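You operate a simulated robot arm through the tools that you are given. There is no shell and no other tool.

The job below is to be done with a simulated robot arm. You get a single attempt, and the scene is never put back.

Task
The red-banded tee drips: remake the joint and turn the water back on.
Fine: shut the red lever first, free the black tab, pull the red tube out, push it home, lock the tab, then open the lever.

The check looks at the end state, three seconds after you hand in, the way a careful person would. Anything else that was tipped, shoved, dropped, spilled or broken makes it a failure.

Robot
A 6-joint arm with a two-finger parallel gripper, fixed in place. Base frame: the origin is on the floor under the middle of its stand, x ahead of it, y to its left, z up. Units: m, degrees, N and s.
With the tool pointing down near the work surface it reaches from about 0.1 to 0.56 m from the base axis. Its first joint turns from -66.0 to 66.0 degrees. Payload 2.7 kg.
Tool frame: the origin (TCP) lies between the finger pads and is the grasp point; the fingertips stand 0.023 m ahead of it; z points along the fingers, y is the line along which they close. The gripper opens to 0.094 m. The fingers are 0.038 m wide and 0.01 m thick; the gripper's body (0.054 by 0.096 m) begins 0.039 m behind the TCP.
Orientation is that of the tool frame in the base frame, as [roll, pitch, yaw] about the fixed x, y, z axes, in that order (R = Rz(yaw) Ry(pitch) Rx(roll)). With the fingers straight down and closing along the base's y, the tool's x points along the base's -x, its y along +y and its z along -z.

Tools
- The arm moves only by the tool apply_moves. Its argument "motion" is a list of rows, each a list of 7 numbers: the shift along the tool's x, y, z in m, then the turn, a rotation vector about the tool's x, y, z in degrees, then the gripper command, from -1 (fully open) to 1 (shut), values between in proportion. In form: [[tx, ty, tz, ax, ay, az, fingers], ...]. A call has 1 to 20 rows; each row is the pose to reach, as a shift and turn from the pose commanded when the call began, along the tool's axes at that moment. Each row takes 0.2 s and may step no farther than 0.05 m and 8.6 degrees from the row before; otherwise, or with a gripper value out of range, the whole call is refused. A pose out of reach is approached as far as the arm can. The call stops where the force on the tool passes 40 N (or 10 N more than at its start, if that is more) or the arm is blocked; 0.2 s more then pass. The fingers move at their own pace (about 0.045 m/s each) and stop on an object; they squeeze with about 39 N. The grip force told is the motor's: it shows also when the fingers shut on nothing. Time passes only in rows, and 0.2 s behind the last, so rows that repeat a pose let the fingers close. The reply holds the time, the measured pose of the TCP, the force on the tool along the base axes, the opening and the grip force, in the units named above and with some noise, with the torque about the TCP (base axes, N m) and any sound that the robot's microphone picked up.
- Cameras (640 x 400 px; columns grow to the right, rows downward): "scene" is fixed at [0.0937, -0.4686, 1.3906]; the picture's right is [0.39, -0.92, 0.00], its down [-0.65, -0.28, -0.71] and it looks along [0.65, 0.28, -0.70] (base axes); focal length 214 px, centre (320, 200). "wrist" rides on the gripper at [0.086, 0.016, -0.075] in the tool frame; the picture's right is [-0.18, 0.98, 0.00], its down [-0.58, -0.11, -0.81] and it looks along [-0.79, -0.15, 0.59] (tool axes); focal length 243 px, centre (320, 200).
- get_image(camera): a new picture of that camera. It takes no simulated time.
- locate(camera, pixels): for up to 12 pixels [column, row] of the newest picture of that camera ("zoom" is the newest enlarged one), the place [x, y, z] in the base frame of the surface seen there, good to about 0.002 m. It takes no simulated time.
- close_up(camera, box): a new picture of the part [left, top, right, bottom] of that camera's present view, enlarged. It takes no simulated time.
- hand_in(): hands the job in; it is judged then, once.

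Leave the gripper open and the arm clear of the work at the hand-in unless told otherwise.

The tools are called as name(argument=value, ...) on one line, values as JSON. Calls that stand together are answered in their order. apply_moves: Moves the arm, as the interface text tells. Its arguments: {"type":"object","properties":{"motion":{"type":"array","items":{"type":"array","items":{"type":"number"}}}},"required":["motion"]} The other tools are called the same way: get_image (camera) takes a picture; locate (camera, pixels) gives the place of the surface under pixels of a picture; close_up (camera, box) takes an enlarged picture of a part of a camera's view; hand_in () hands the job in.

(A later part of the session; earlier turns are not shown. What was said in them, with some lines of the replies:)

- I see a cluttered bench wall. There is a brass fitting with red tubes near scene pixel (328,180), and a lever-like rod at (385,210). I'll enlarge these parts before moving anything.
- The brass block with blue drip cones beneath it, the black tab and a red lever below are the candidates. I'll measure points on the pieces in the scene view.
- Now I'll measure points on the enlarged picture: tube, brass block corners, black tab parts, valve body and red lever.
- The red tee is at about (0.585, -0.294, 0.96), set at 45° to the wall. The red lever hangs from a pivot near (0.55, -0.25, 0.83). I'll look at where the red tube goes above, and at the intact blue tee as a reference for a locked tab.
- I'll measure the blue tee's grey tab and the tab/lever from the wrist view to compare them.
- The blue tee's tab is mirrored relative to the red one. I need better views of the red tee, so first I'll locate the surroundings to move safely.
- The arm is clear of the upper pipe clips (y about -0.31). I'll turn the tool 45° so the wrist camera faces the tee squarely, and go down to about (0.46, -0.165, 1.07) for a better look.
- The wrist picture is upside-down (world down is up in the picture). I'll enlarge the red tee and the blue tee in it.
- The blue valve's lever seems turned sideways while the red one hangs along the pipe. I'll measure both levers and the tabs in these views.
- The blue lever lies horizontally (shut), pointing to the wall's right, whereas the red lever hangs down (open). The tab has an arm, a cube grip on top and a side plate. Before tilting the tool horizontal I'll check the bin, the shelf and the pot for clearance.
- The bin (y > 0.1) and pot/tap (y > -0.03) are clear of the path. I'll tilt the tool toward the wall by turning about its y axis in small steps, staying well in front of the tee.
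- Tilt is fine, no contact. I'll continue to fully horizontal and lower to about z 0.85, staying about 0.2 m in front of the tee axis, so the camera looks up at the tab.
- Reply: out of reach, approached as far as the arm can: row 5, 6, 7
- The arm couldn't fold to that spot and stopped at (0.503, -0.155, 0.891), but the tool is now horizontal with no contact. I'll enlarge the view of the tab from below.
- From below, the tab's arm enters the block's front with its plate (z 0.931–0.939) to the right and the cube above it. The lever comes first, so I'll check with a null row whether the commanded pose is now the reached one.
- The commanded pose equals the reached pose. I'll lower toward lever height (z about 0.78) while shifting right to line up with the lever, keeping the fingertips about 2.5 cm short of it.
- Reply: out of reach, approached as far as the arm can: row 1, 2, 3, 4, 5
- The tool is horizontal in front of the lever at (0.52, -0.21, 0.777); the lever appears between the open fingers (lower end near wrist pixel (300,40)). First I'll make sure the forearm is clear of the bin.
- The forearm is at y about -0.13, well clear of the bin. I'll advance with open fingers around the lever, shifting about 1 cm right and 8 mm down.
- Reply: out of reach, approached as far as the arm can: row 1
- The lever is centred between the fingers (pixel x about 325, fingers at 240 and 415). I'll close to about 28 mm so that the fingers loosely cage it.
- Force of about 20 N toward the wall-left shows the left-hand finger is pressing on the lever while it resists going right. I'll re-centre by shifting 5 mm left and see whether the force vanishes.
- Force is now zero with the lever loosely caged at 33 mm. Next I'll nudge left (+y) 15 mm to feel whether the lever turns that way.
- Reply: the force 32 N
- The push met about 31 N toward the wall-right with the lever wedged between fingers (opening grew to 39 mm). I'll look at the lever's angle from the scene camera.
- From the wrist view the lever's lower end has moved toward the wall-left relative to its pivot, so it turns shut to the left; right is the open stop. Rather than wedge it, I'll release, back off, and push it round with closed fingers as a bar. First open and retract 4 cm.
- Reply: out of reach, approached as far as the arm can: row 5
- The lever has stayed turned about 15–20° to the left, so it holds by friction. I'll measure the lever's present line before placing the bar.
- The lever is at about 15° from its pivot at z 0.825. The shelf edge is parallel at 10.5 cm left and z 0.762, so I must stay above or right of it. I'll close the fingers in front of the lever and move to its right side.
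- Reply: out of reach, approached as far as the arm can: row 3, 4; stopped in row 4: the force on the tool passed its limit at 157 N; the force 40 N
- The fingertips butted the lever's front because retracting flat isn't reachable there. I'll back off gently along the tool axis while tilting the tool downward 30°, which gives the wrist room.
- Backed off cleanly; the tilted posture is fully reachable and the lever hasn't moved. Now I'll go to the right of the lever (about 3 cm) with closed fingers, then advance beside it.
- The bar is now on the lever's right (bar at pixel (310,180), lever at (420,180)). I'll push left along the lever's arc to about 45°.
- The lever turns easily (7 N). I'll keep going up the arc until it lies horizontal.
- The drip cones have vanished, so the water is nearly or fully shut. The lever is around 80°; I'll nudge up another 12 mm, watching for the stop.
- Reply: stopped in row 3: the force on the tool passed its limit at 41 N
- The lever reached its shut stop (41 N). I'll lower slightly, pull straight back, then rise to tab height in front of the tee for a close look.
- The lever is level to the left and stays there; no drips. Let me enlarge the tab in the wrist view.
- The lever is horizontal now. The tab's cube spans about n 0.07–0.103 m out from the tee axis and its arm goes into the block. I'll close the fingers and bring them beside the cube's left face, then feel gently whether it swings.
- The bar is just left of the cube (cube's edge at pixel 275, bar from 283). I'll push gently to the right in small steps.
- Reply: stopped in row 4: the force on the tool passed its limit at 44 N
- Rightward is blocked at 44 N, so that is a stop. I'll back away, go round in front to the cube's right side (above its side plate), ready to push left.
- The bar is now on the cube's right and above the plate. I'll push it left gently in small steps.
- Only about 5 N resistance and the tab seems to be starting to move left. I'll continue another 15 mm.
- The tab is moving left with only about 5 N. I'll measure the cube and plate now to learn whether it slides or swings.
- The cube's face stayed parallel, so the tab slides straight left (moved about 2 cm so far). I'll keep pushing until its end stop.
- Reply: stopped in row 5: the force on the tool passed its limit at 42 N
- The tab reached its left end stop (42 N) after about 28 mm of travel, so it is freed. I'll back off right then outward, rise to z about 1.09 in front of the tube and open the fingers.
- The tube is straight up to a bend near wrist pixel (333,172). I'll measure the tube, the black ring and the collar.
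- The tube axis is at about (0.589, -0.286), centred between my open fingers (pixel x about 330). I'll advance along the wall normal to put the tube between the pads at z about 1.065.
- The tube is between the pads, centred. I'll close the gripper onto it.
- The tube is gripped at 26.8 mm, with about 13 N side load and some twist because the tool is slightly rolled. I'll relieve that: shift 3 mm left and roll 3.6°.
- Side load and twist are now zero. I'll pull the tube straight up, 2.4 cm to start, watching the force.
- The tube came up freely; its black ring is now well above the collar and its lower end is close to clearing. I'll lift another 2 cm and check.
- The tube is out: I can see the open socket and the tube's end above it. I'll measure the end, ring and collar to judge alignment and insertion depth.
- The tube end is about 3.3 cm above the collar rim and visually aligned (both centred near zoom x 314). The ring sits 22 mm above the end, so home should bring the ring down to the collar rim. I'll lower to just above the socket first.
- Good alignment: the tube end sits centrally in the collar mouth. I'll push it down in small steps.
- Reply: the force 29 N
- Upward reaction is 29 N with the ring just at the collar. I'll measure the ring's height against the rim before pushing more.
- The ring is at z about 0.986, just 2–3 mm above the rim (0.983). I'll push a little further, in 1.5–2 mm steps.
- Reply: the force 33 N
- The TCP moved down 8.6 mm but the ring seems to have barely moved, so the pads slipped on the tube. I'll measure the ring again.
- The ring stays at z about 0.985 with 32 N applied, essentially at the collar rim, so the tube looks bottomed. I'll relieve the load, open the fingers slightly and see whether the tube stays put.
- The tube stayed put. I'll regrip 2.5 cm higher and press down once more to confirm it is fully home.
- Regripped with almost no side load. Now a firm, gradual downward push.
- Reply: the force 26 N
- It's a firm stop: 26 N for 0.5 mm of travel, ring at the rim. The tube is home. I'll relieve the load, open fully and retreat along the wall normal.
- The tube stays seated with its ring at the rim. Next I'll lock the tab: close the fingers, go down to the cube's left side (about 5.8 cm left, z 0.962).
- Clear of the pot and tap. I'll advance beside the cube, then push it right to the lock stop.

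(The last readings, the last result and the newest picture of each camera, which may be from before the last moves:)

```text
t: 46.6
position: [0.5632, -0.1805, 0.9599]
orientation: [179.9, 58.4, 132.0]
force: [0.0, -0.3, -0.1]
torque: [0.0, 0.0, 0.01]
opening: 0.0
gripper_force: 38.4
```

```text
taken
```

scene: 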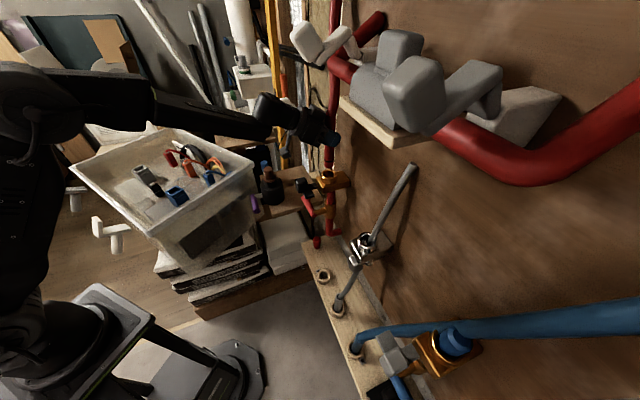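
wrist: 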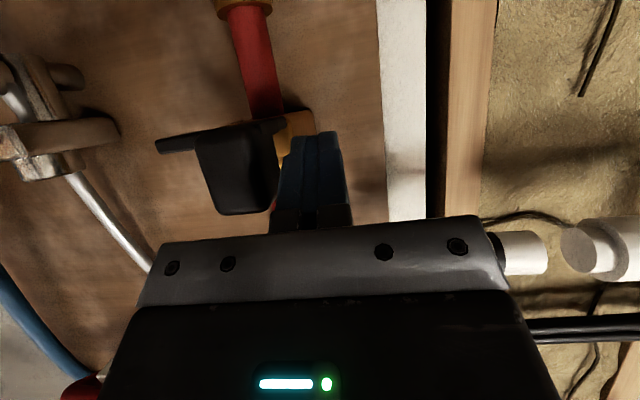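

Now I'll slide the tab right in small steps.

apply_moves(motion=[[-0.0002, -0.008, 0.0003, 0, 0, 0, 1], [-0.0004, -0.014, 0.0006, 0, 0, 0, 1], [-0.0005, -0.019, 0.0008, 0, 0, 0, 1], [-0.0006, -0.024, 0.001, 0, 0, 0, 1], [-0.0008, -0.029, 0.0013, 0, 0, 0, 1], [-0.0009, -0.034, 0.0015, 0, 0, 0, 1]])

get_image(camera="wrist")

close_up(camera="scene", box=[270, 140, 360, 220])

```text
t: 48.0
position: [0.538, -0.2021, 0.9619]
orientation: [179.9, 58.5, 132.1]
force: [4.1, 2.2, -0.2]
torque: [-0.03, 0.02, 0.07]
opening: 0.0
gripper_force: 39.0
```

```text
taken
```

wrist: 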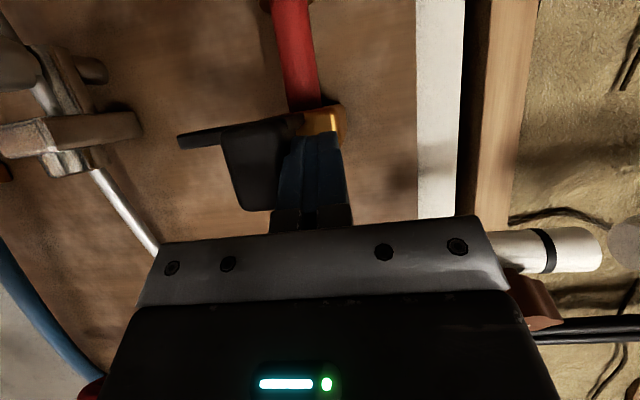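

```text
5.00 times, centred on (315, 180) of scene
```

zoom: 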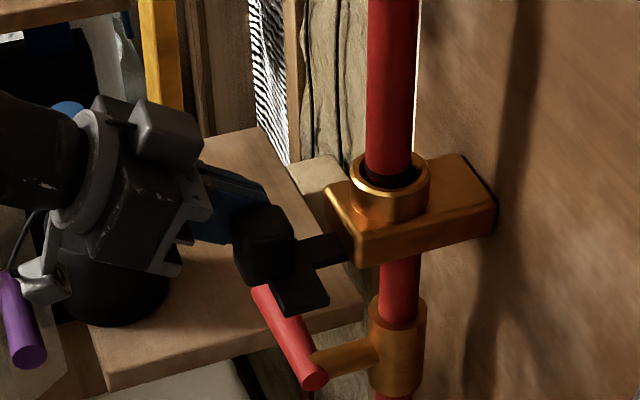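

The tab slides with about 4.5 N. I'll continue to the stop.

apply_moves(motion=[[-0.0001, -0.004, 0.0002, 0, 0, 0, 1], [-0.0002, -0.008, 0.0003, 0, 0, 0, 1], [-0.0003, -0.011, 0.0005, 0, 0, 0, 1], [-0.0004, -0.014, 0.0006, 0, 0, 0, 1], [-0.0004, -0.017, 0.0007, 0, 0, 0, 1]])

get_image(camera="wrist")

close_up(camera="scene", box=[270, 140, 360, 220])

```text
t: 49.2
position: [0.5293, -0.2115, 0.9612]
orientation: [-179.9, 58.5, 132.6]
force: [20.6, 18.1, -0.2]
torque: [-0.17, 0.18, 0.27]
opening: 0.0
gripper_force: 38.7
```

```text
taken
```

wrist: 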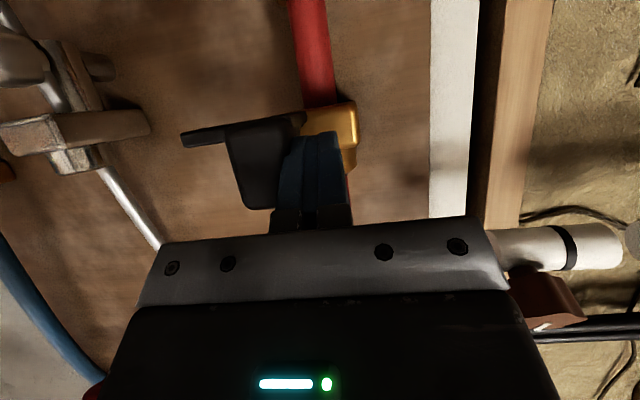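

```text
5.00 times, centred on (315, 180) of scene
```

zoom: 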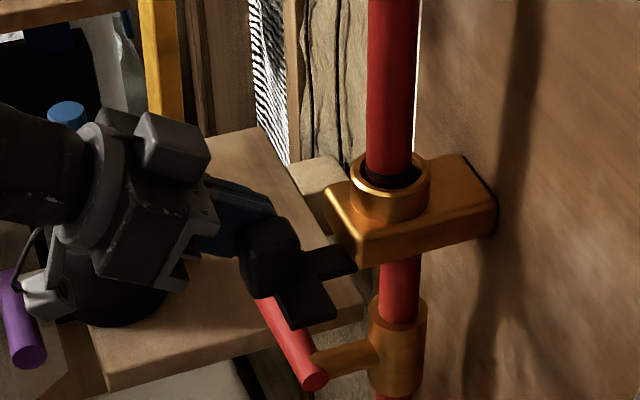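

The tab hits its right stop (27 N, no more travel): locked. I'll back off left, retreat, and go down to above the lever's outer part to swing it back down.

apply_moves(motion=[[0.0002, 0.008, -0.0003, 0, 0, 0, 1], [0.0145, 0.0066, -0.0237, 0, 0, 0, 1], [0.0289, 0.0052, -0.0472, 0, 0, 0, 1], [0.0487, 0.018, -0.036, 0, 0, 0, 1], [0.0685, 0.031, -0.0245, 0, 0, 0, 1], [0.0883, 0.044, -0.013, 0, 0, 0, 1], [0.1081, 0.0566, -0.0017, 0, 0, 0, 1]])

get_image(camera="wrist")

close_up(camera="scene", box=[250, 140, 370, 240])

```text
t: 50.8
position: [0.5297, -0.1349, 0.8693]
orientation: [179.9, 58.5, 132.0]
force: [-0.5, 0.5, -0.4]
torque: [-0.03, -0.03, 0.01]
opening: 0.0003
gripper_force: 38.7
```

```text
taken
```

wrist: 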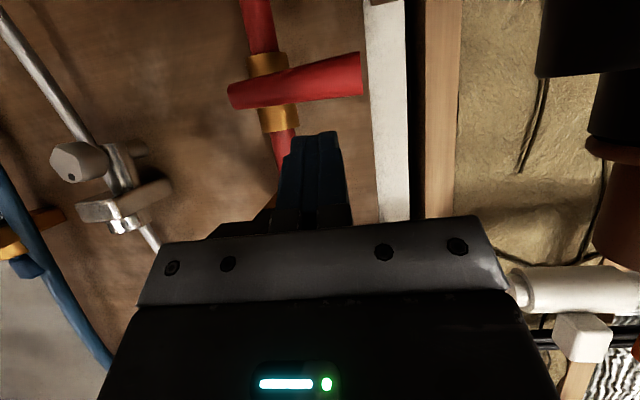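

```text
4.00 times, centred on (310, 190) of scene
```

zoom: 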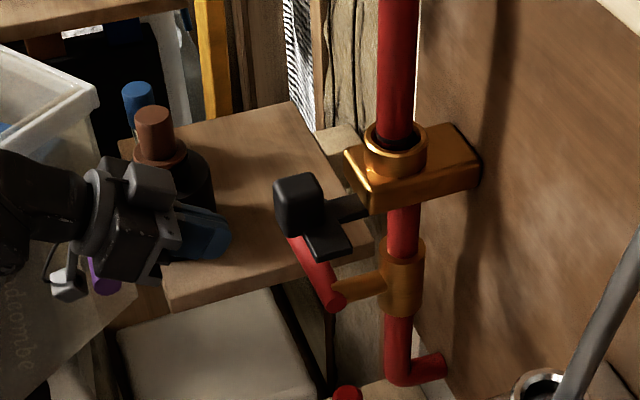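

I have a clear view of the locked tab and tube. I'll measure the cube, plate and ring against their original positions before opening the water.

locate(camera="zoom", pixels=[[280, 188], [318, 180], [298, 200], [285, 232], [325, 222], [318, 255], [348, 248], [345, 208], [335, 300], [310, 262], [395, 145], [398, 100]])

locate(camera="wrist", pixels=[[235, 95], [300, 82], [355, 65], [355, 85], [240, 105], [290, 100], [268, 30], [272, 60], [280, 120], [600, 120], [560, 40], [315, 290]])

```text
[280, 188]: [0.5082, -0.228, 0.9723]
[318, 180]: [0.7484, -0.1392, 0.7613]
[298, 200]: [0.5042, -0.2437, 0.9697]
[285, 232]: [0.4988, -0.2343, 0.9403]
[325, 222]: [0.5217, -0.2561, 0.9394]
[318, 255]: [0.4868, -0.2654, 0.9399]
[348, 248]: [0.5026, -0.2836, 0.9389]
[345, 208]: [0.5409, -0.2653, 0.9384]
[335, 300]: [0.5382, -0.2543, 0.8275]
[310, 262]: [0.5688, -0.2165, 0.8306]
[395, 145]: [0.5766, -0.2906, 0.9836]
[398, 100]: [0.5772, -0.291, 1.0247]
```

```text
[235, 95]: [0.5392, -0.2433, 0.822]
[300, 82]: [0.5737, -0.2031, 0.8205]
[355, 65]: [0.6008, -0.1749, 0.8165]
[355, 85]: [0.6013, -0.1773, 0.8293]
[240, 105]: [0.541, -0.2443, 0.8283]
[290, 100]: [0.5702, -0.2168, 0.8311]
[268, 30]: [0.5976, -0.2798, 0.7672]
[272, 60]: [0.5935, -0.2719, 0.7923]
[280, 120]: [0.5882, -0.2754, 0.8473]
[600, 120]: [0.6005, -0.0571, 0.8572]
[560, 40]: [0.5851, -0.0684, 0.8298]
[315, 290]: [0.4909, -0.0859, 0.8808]
```

The tab is back at its original locked position to within 1–2 mm and the tube ring is at the rim. Now I'll advance the closed fingers to just above the lever's outer part.

apply_moves(motion=[[-0.0154, 0.0038, 0.0244, 0, 0, 0, 1], [-0.0307, 0.0076, 0.0489, 0, 0, 0, 1], [-0.0461, 0.0114, 0.0733, 0, 0, 0, 1]])

get_image(camera="wrist")

close_up(camera="scene", box=[250, 140, 370, 240])

```text
t: 51.6
position: [0.596, -0.1899, 0.871]
orientation: [180.0, 58.5, 132.2]
force: [-0.2, -0.5, -0.5]
torque: [0.02, -0.02, 0.04]
opening: 0.0001
gripper_force: 38.9
```

```text
taken
```

wrist: 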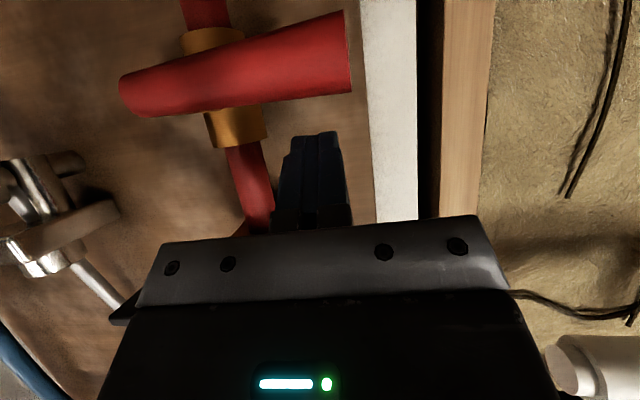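

```text
4.00 times, centred on (310, 190) of scene
```

zoom: 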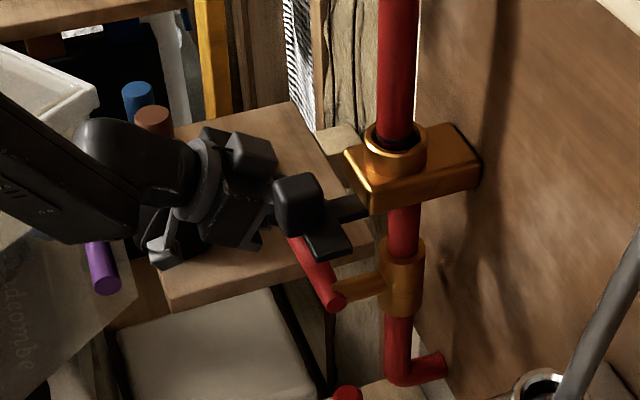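

The bar is above the lever's outer half (lever from pixel (130,95) to (345,50)), clear of the tab. I'll push the lever down along its arc to about 45° first.

apply_moves(motion=[[0.0123, -0.0015, 0.0077, 0, 0, 0, 1], [0.019, -0.002, 0.0118, 0, 0, 0, 1], [0.0258, -0.0025, 0.0159, 0, 0, 0, 1], [0.0323, -0.0043, 0.02, 0, 0, 0, 1], [0.0389, -0.0062, 0.0242, 0, 0, 0, 1], [0.0447, -0.01, 0.028, 0, 0, 0, 1], [0.0505, -0.0139, 0.0318, 0, 0, 0, 1]])

get_image(camera="wrist")

close_up(camera="scene", box=[250, 140, 370, 240])

```text
t: 53.2
position: [0.5857, -0.1998, 0.8113]
orientation: [180.0, 58.4, 132.1]
force: [0.5, 3.5, 1.5]
torque: [0.11, -0.01, 0.01]
opening: 0.0
gripper_force: 39.2
```

```text
taken
```

wrist: 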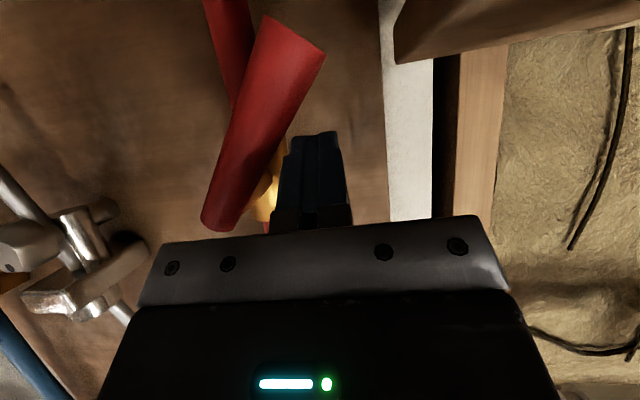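

```text
4.00 times, centred on (310, 190) of scene
```

zoom: 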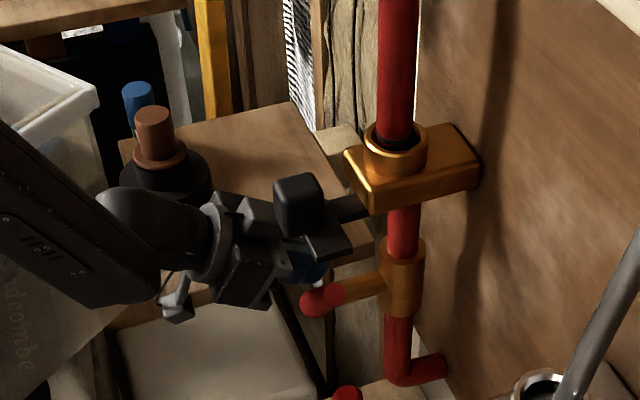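

The lever is down to about 40° with little force and no drips. I'll continue to fully down.

apply_moves(motion=[[0.005, -0.0055, 0.0033, 0, 0, 0, 1], [0.0095, -0.0109, 0.0065, 0, 0, 0, 1], [0.0129, -0.0176, 0.009, 0, 0, 0, 1], [0.0163, -0.0244, 0.0114, 0, 0, 0, 1], [0.018, -0.032, 0.0129, 0, 0, 0, 1], [0.0197, -0.0385, 0.0144, 0, 0, 0, 1]])

get_image(camera="wrist")

close_up(camera="scene", box=[250, 140, 370, 240])

```text
t: 54.7
position: [0.5636, -0.2219, 0.7892]
orientation: [180.0, 58.7, 133.2]
force: [4.6, 5.4, -0.4]
torque: [-0.08, 0.09, 0.05]
opening: 0.0
gripper_force: 38.6
stopped in row 6: the force on the tool passed its limit at 45 N (the readings are from after the stop); the commanded pose is now the measured one
```

```text
taken
```

wrist: 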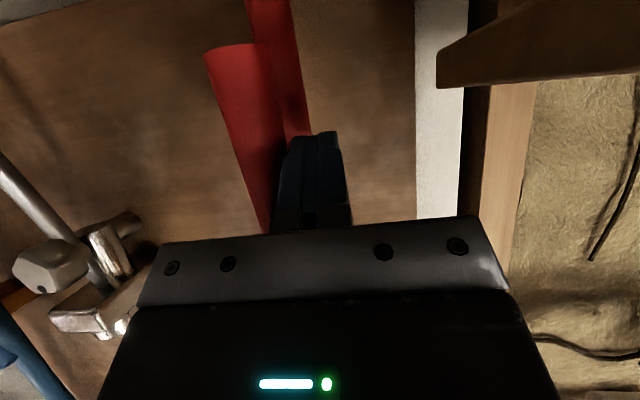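

```text
4.00 times, centred on (310, 190) of scene
```

zoom: 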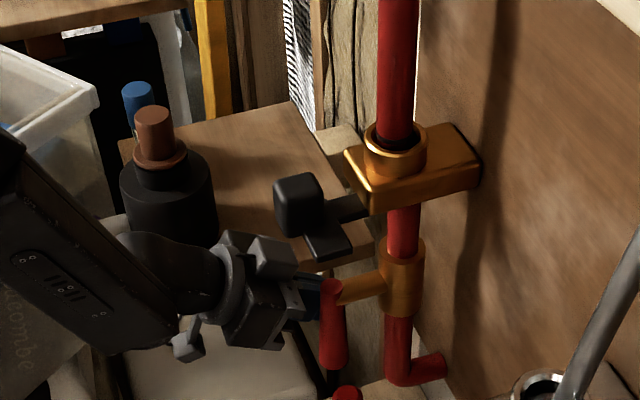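

The push stopped at 45 N with the lever hanging nearly straight down. I'll measure the lever's line and compare with the original points.

locate(camera="zoom", pixels=[[332, 290], [333, 310], [334, 330], [335, 350], [336, 362], [345, 300], [345, 350], [325, 300], [326, 350], [355, 290], [395, 145], [350, 250]])

locate(camera="wrist", pixels=[[230, 52], [225, 80], [240, 110], [250, 150], [262, 200], [280, 60], [290, 100], [255, 120], [235, 120], [268, 100], [245, 60], [215, 60]])

```text
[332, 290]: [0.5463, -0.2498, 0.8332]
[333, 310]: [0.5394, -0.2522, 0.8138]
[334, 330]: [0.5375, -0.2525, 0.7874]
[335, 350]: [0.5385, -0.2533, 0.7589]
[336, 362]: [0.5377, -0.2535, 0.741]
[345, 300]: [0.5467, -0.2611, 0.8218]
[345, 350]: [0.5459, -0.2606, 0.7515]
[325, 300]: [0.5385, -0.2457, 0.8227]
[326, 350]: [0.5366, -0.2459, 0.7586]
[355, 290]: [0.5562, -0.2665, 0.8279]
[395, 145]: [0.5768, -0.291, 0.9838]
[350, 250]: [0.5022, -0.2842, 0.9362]
```

```text
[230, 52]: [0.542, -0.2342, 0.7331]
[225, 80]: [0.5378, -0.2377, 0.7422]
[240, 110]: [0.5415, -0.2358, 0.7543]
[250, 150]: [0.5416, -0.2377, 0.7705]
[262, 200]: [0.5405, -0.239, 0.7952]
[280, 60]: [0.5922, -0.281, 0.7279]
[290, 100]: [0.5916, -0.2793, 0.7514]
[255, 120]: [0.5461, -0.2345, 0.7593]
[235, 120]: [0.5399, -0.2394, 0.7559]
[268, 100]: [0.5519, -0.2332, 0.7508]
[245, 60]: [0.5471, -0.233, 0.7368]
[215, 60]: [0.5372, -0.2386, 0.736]
```

The lever's points match the original open position, and there are no drips. I'll ease off left, retreat from the wall and open the gripper.

apply_moves(motion=[[0, 0.008, 0, 0, 0, 0, 1], [0.0149, 0.0066, -0.0242, 0, 0, 0, 1], [0.0297, 0.0051, -0.0485, 0, 0, 0, 1], [0.0446, 0.0037, -0.0727, 0, 0, 0, 1], [0.0233, 0.003, -0.0858, 0, 0, 0, 0], [0.002, 0.002, -0.0989, 0, 0, 0, -1], [-0.0194, 0.001, -0.112, 0, 0, 0, -1], [-0.0407, 0, -0.125, 0, 0, 0, -1], [-0.062, 0, -0.138, 0, 0, 0, -1]])

get_image(camera="wrist")

close_up(camera="scene", box=[250, 120, 370, 240])

```text
t: 56.7
position: [0.5061, -0.1597, 0.9151]
orientation: [-179.9, 58.7, 133.0]
force: [-0.5, -0.1, -0.5]
torque: [0.01, -0.01, 0.0]
opening: 0.0937
gripper_force: 0.1
```

```text
taken
```

wrist: 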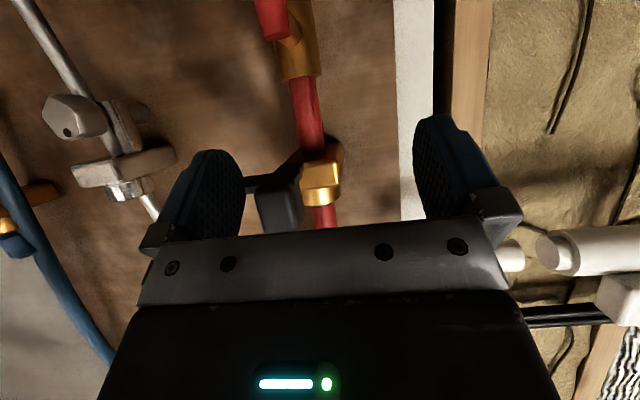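

```text
3.33 times, centred on (310, 180) of scene
```

zoom: 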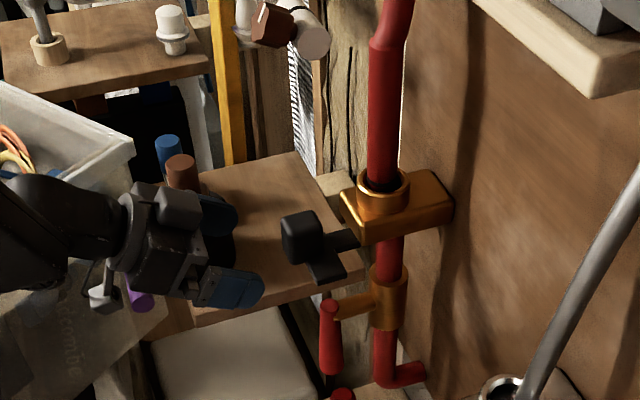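

All in place: tab locked, tube seated, lever down, no drips. I'll raise the arm and move it away from the work.

apply_moves(motion=[[-0.0285, 0, -0.0173, 0, 0, 0, -1], [-0.057, 0, -0.0347, 0, 0, 0, -1], [-0.0855, 0, -0.052, 0, 0, 0, -1], [-0.105, 0, -0.085, 0, 0, 0, -1], [-0.125, 0, -0.118, 0, 0, 0, -1], [-0.145, 0, -0.15, 0, 0, 0, -1], [-0.145, 0, -0.15, 0, 0, 0, -1], [-0.145, 0, -0.15, 0, 0, 0, -1]])

get_image(camera="scene")

get_image(camera="wrist")

close_up(camera="scene", box=[290, 140, 370, 240])

close_up(camera="scene", box=[315, 160, 345, 185])

```text
t: 58.5
position: [0.4688, -0.1215, 1.1172]
orientation: [179.9, 58.7, 133.2]
force: [0.6, -0.1, 0.0]
torque: [0.01, -0.01, 0.01]
opening: 0.094
gripper_force: 0.1
```

```text
taken
```

scene: 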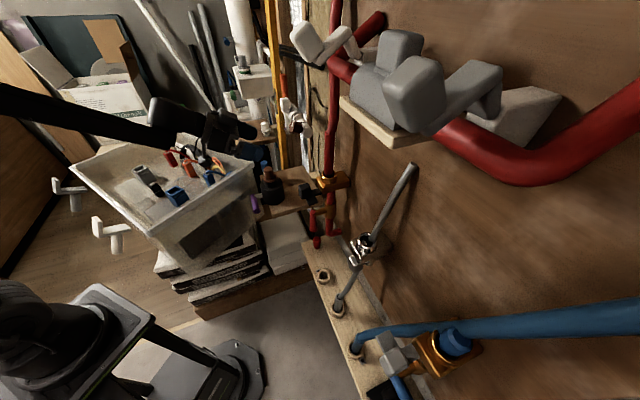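

```text
taken
```

wrist: 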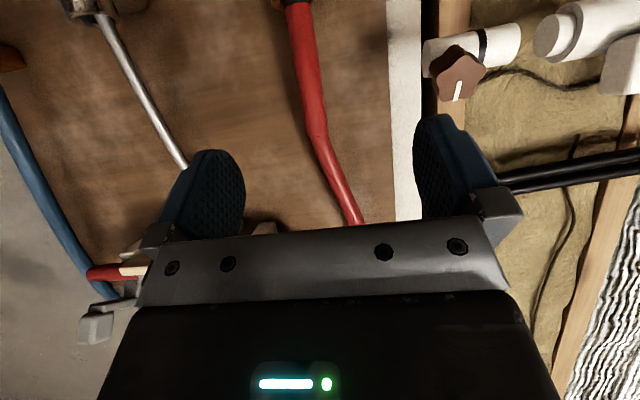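

```text
4.00 times, centred on (330, 190) of scene
```

zoom: 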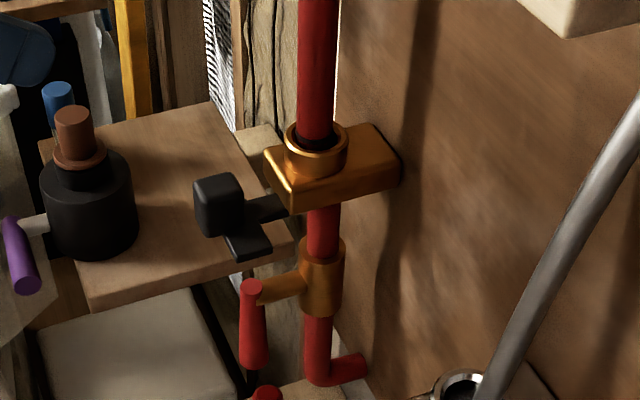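

```text
16.00 times, centred on (330, 172) of scene
```

zoom: 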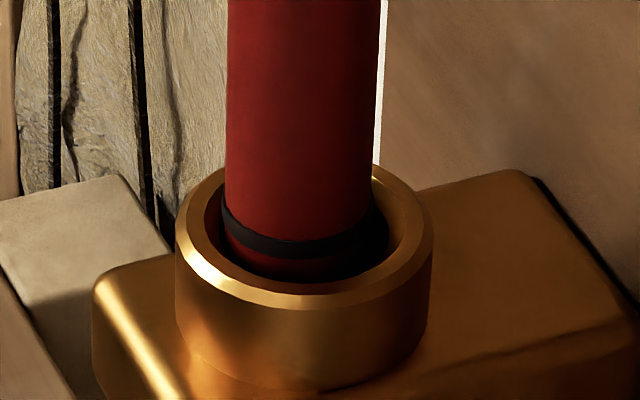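

With the water on there are no drip cones. The tube ring sits at the collar mouth, the tab is at its right stop and the red lever hangs down along the pipe. The pot, tap, bin and other fittings are undisturbed, the gripper is open and the arm is clear, so I'm handing in.

hand_in()

```text
The job is handed in.
```

The red tee's joint is remade and the water is back on, with no drips showing in the final pictures. I handed the job in, but the check result has not come back.

| Part | End state |
|---|---|
| Red lever | Turned to its shut stop before any work. It is now back at the open stop, matching its original measured position. |
| Black tab | Slid about 28 mm left to free it. It is now pushed back to its right stop, within 1–3 mm of where it started. |
| Red tube | Pulled fully clear of the socket, then pushed down until it stopped hard. Its black ring now sits at the collar rim; before, it was about 10 mm above it. |

- **Hard knock on the lever:** early on, the fingertips hit the front of the red lever at 157 N when the arm could not back off as planned. The lever worked normally afterwards and I saw no damage.
- **Slip on the tube:** the grip slid about 8 mm along the tube during the second downward push. I regripped higher and pressed again. The tube moved only 0.5 mm at 26 N, so I took it as fully home.

The gripper is open and the arm is clear of the work. The pot, tap, bin and the other fittings look undisturbed.
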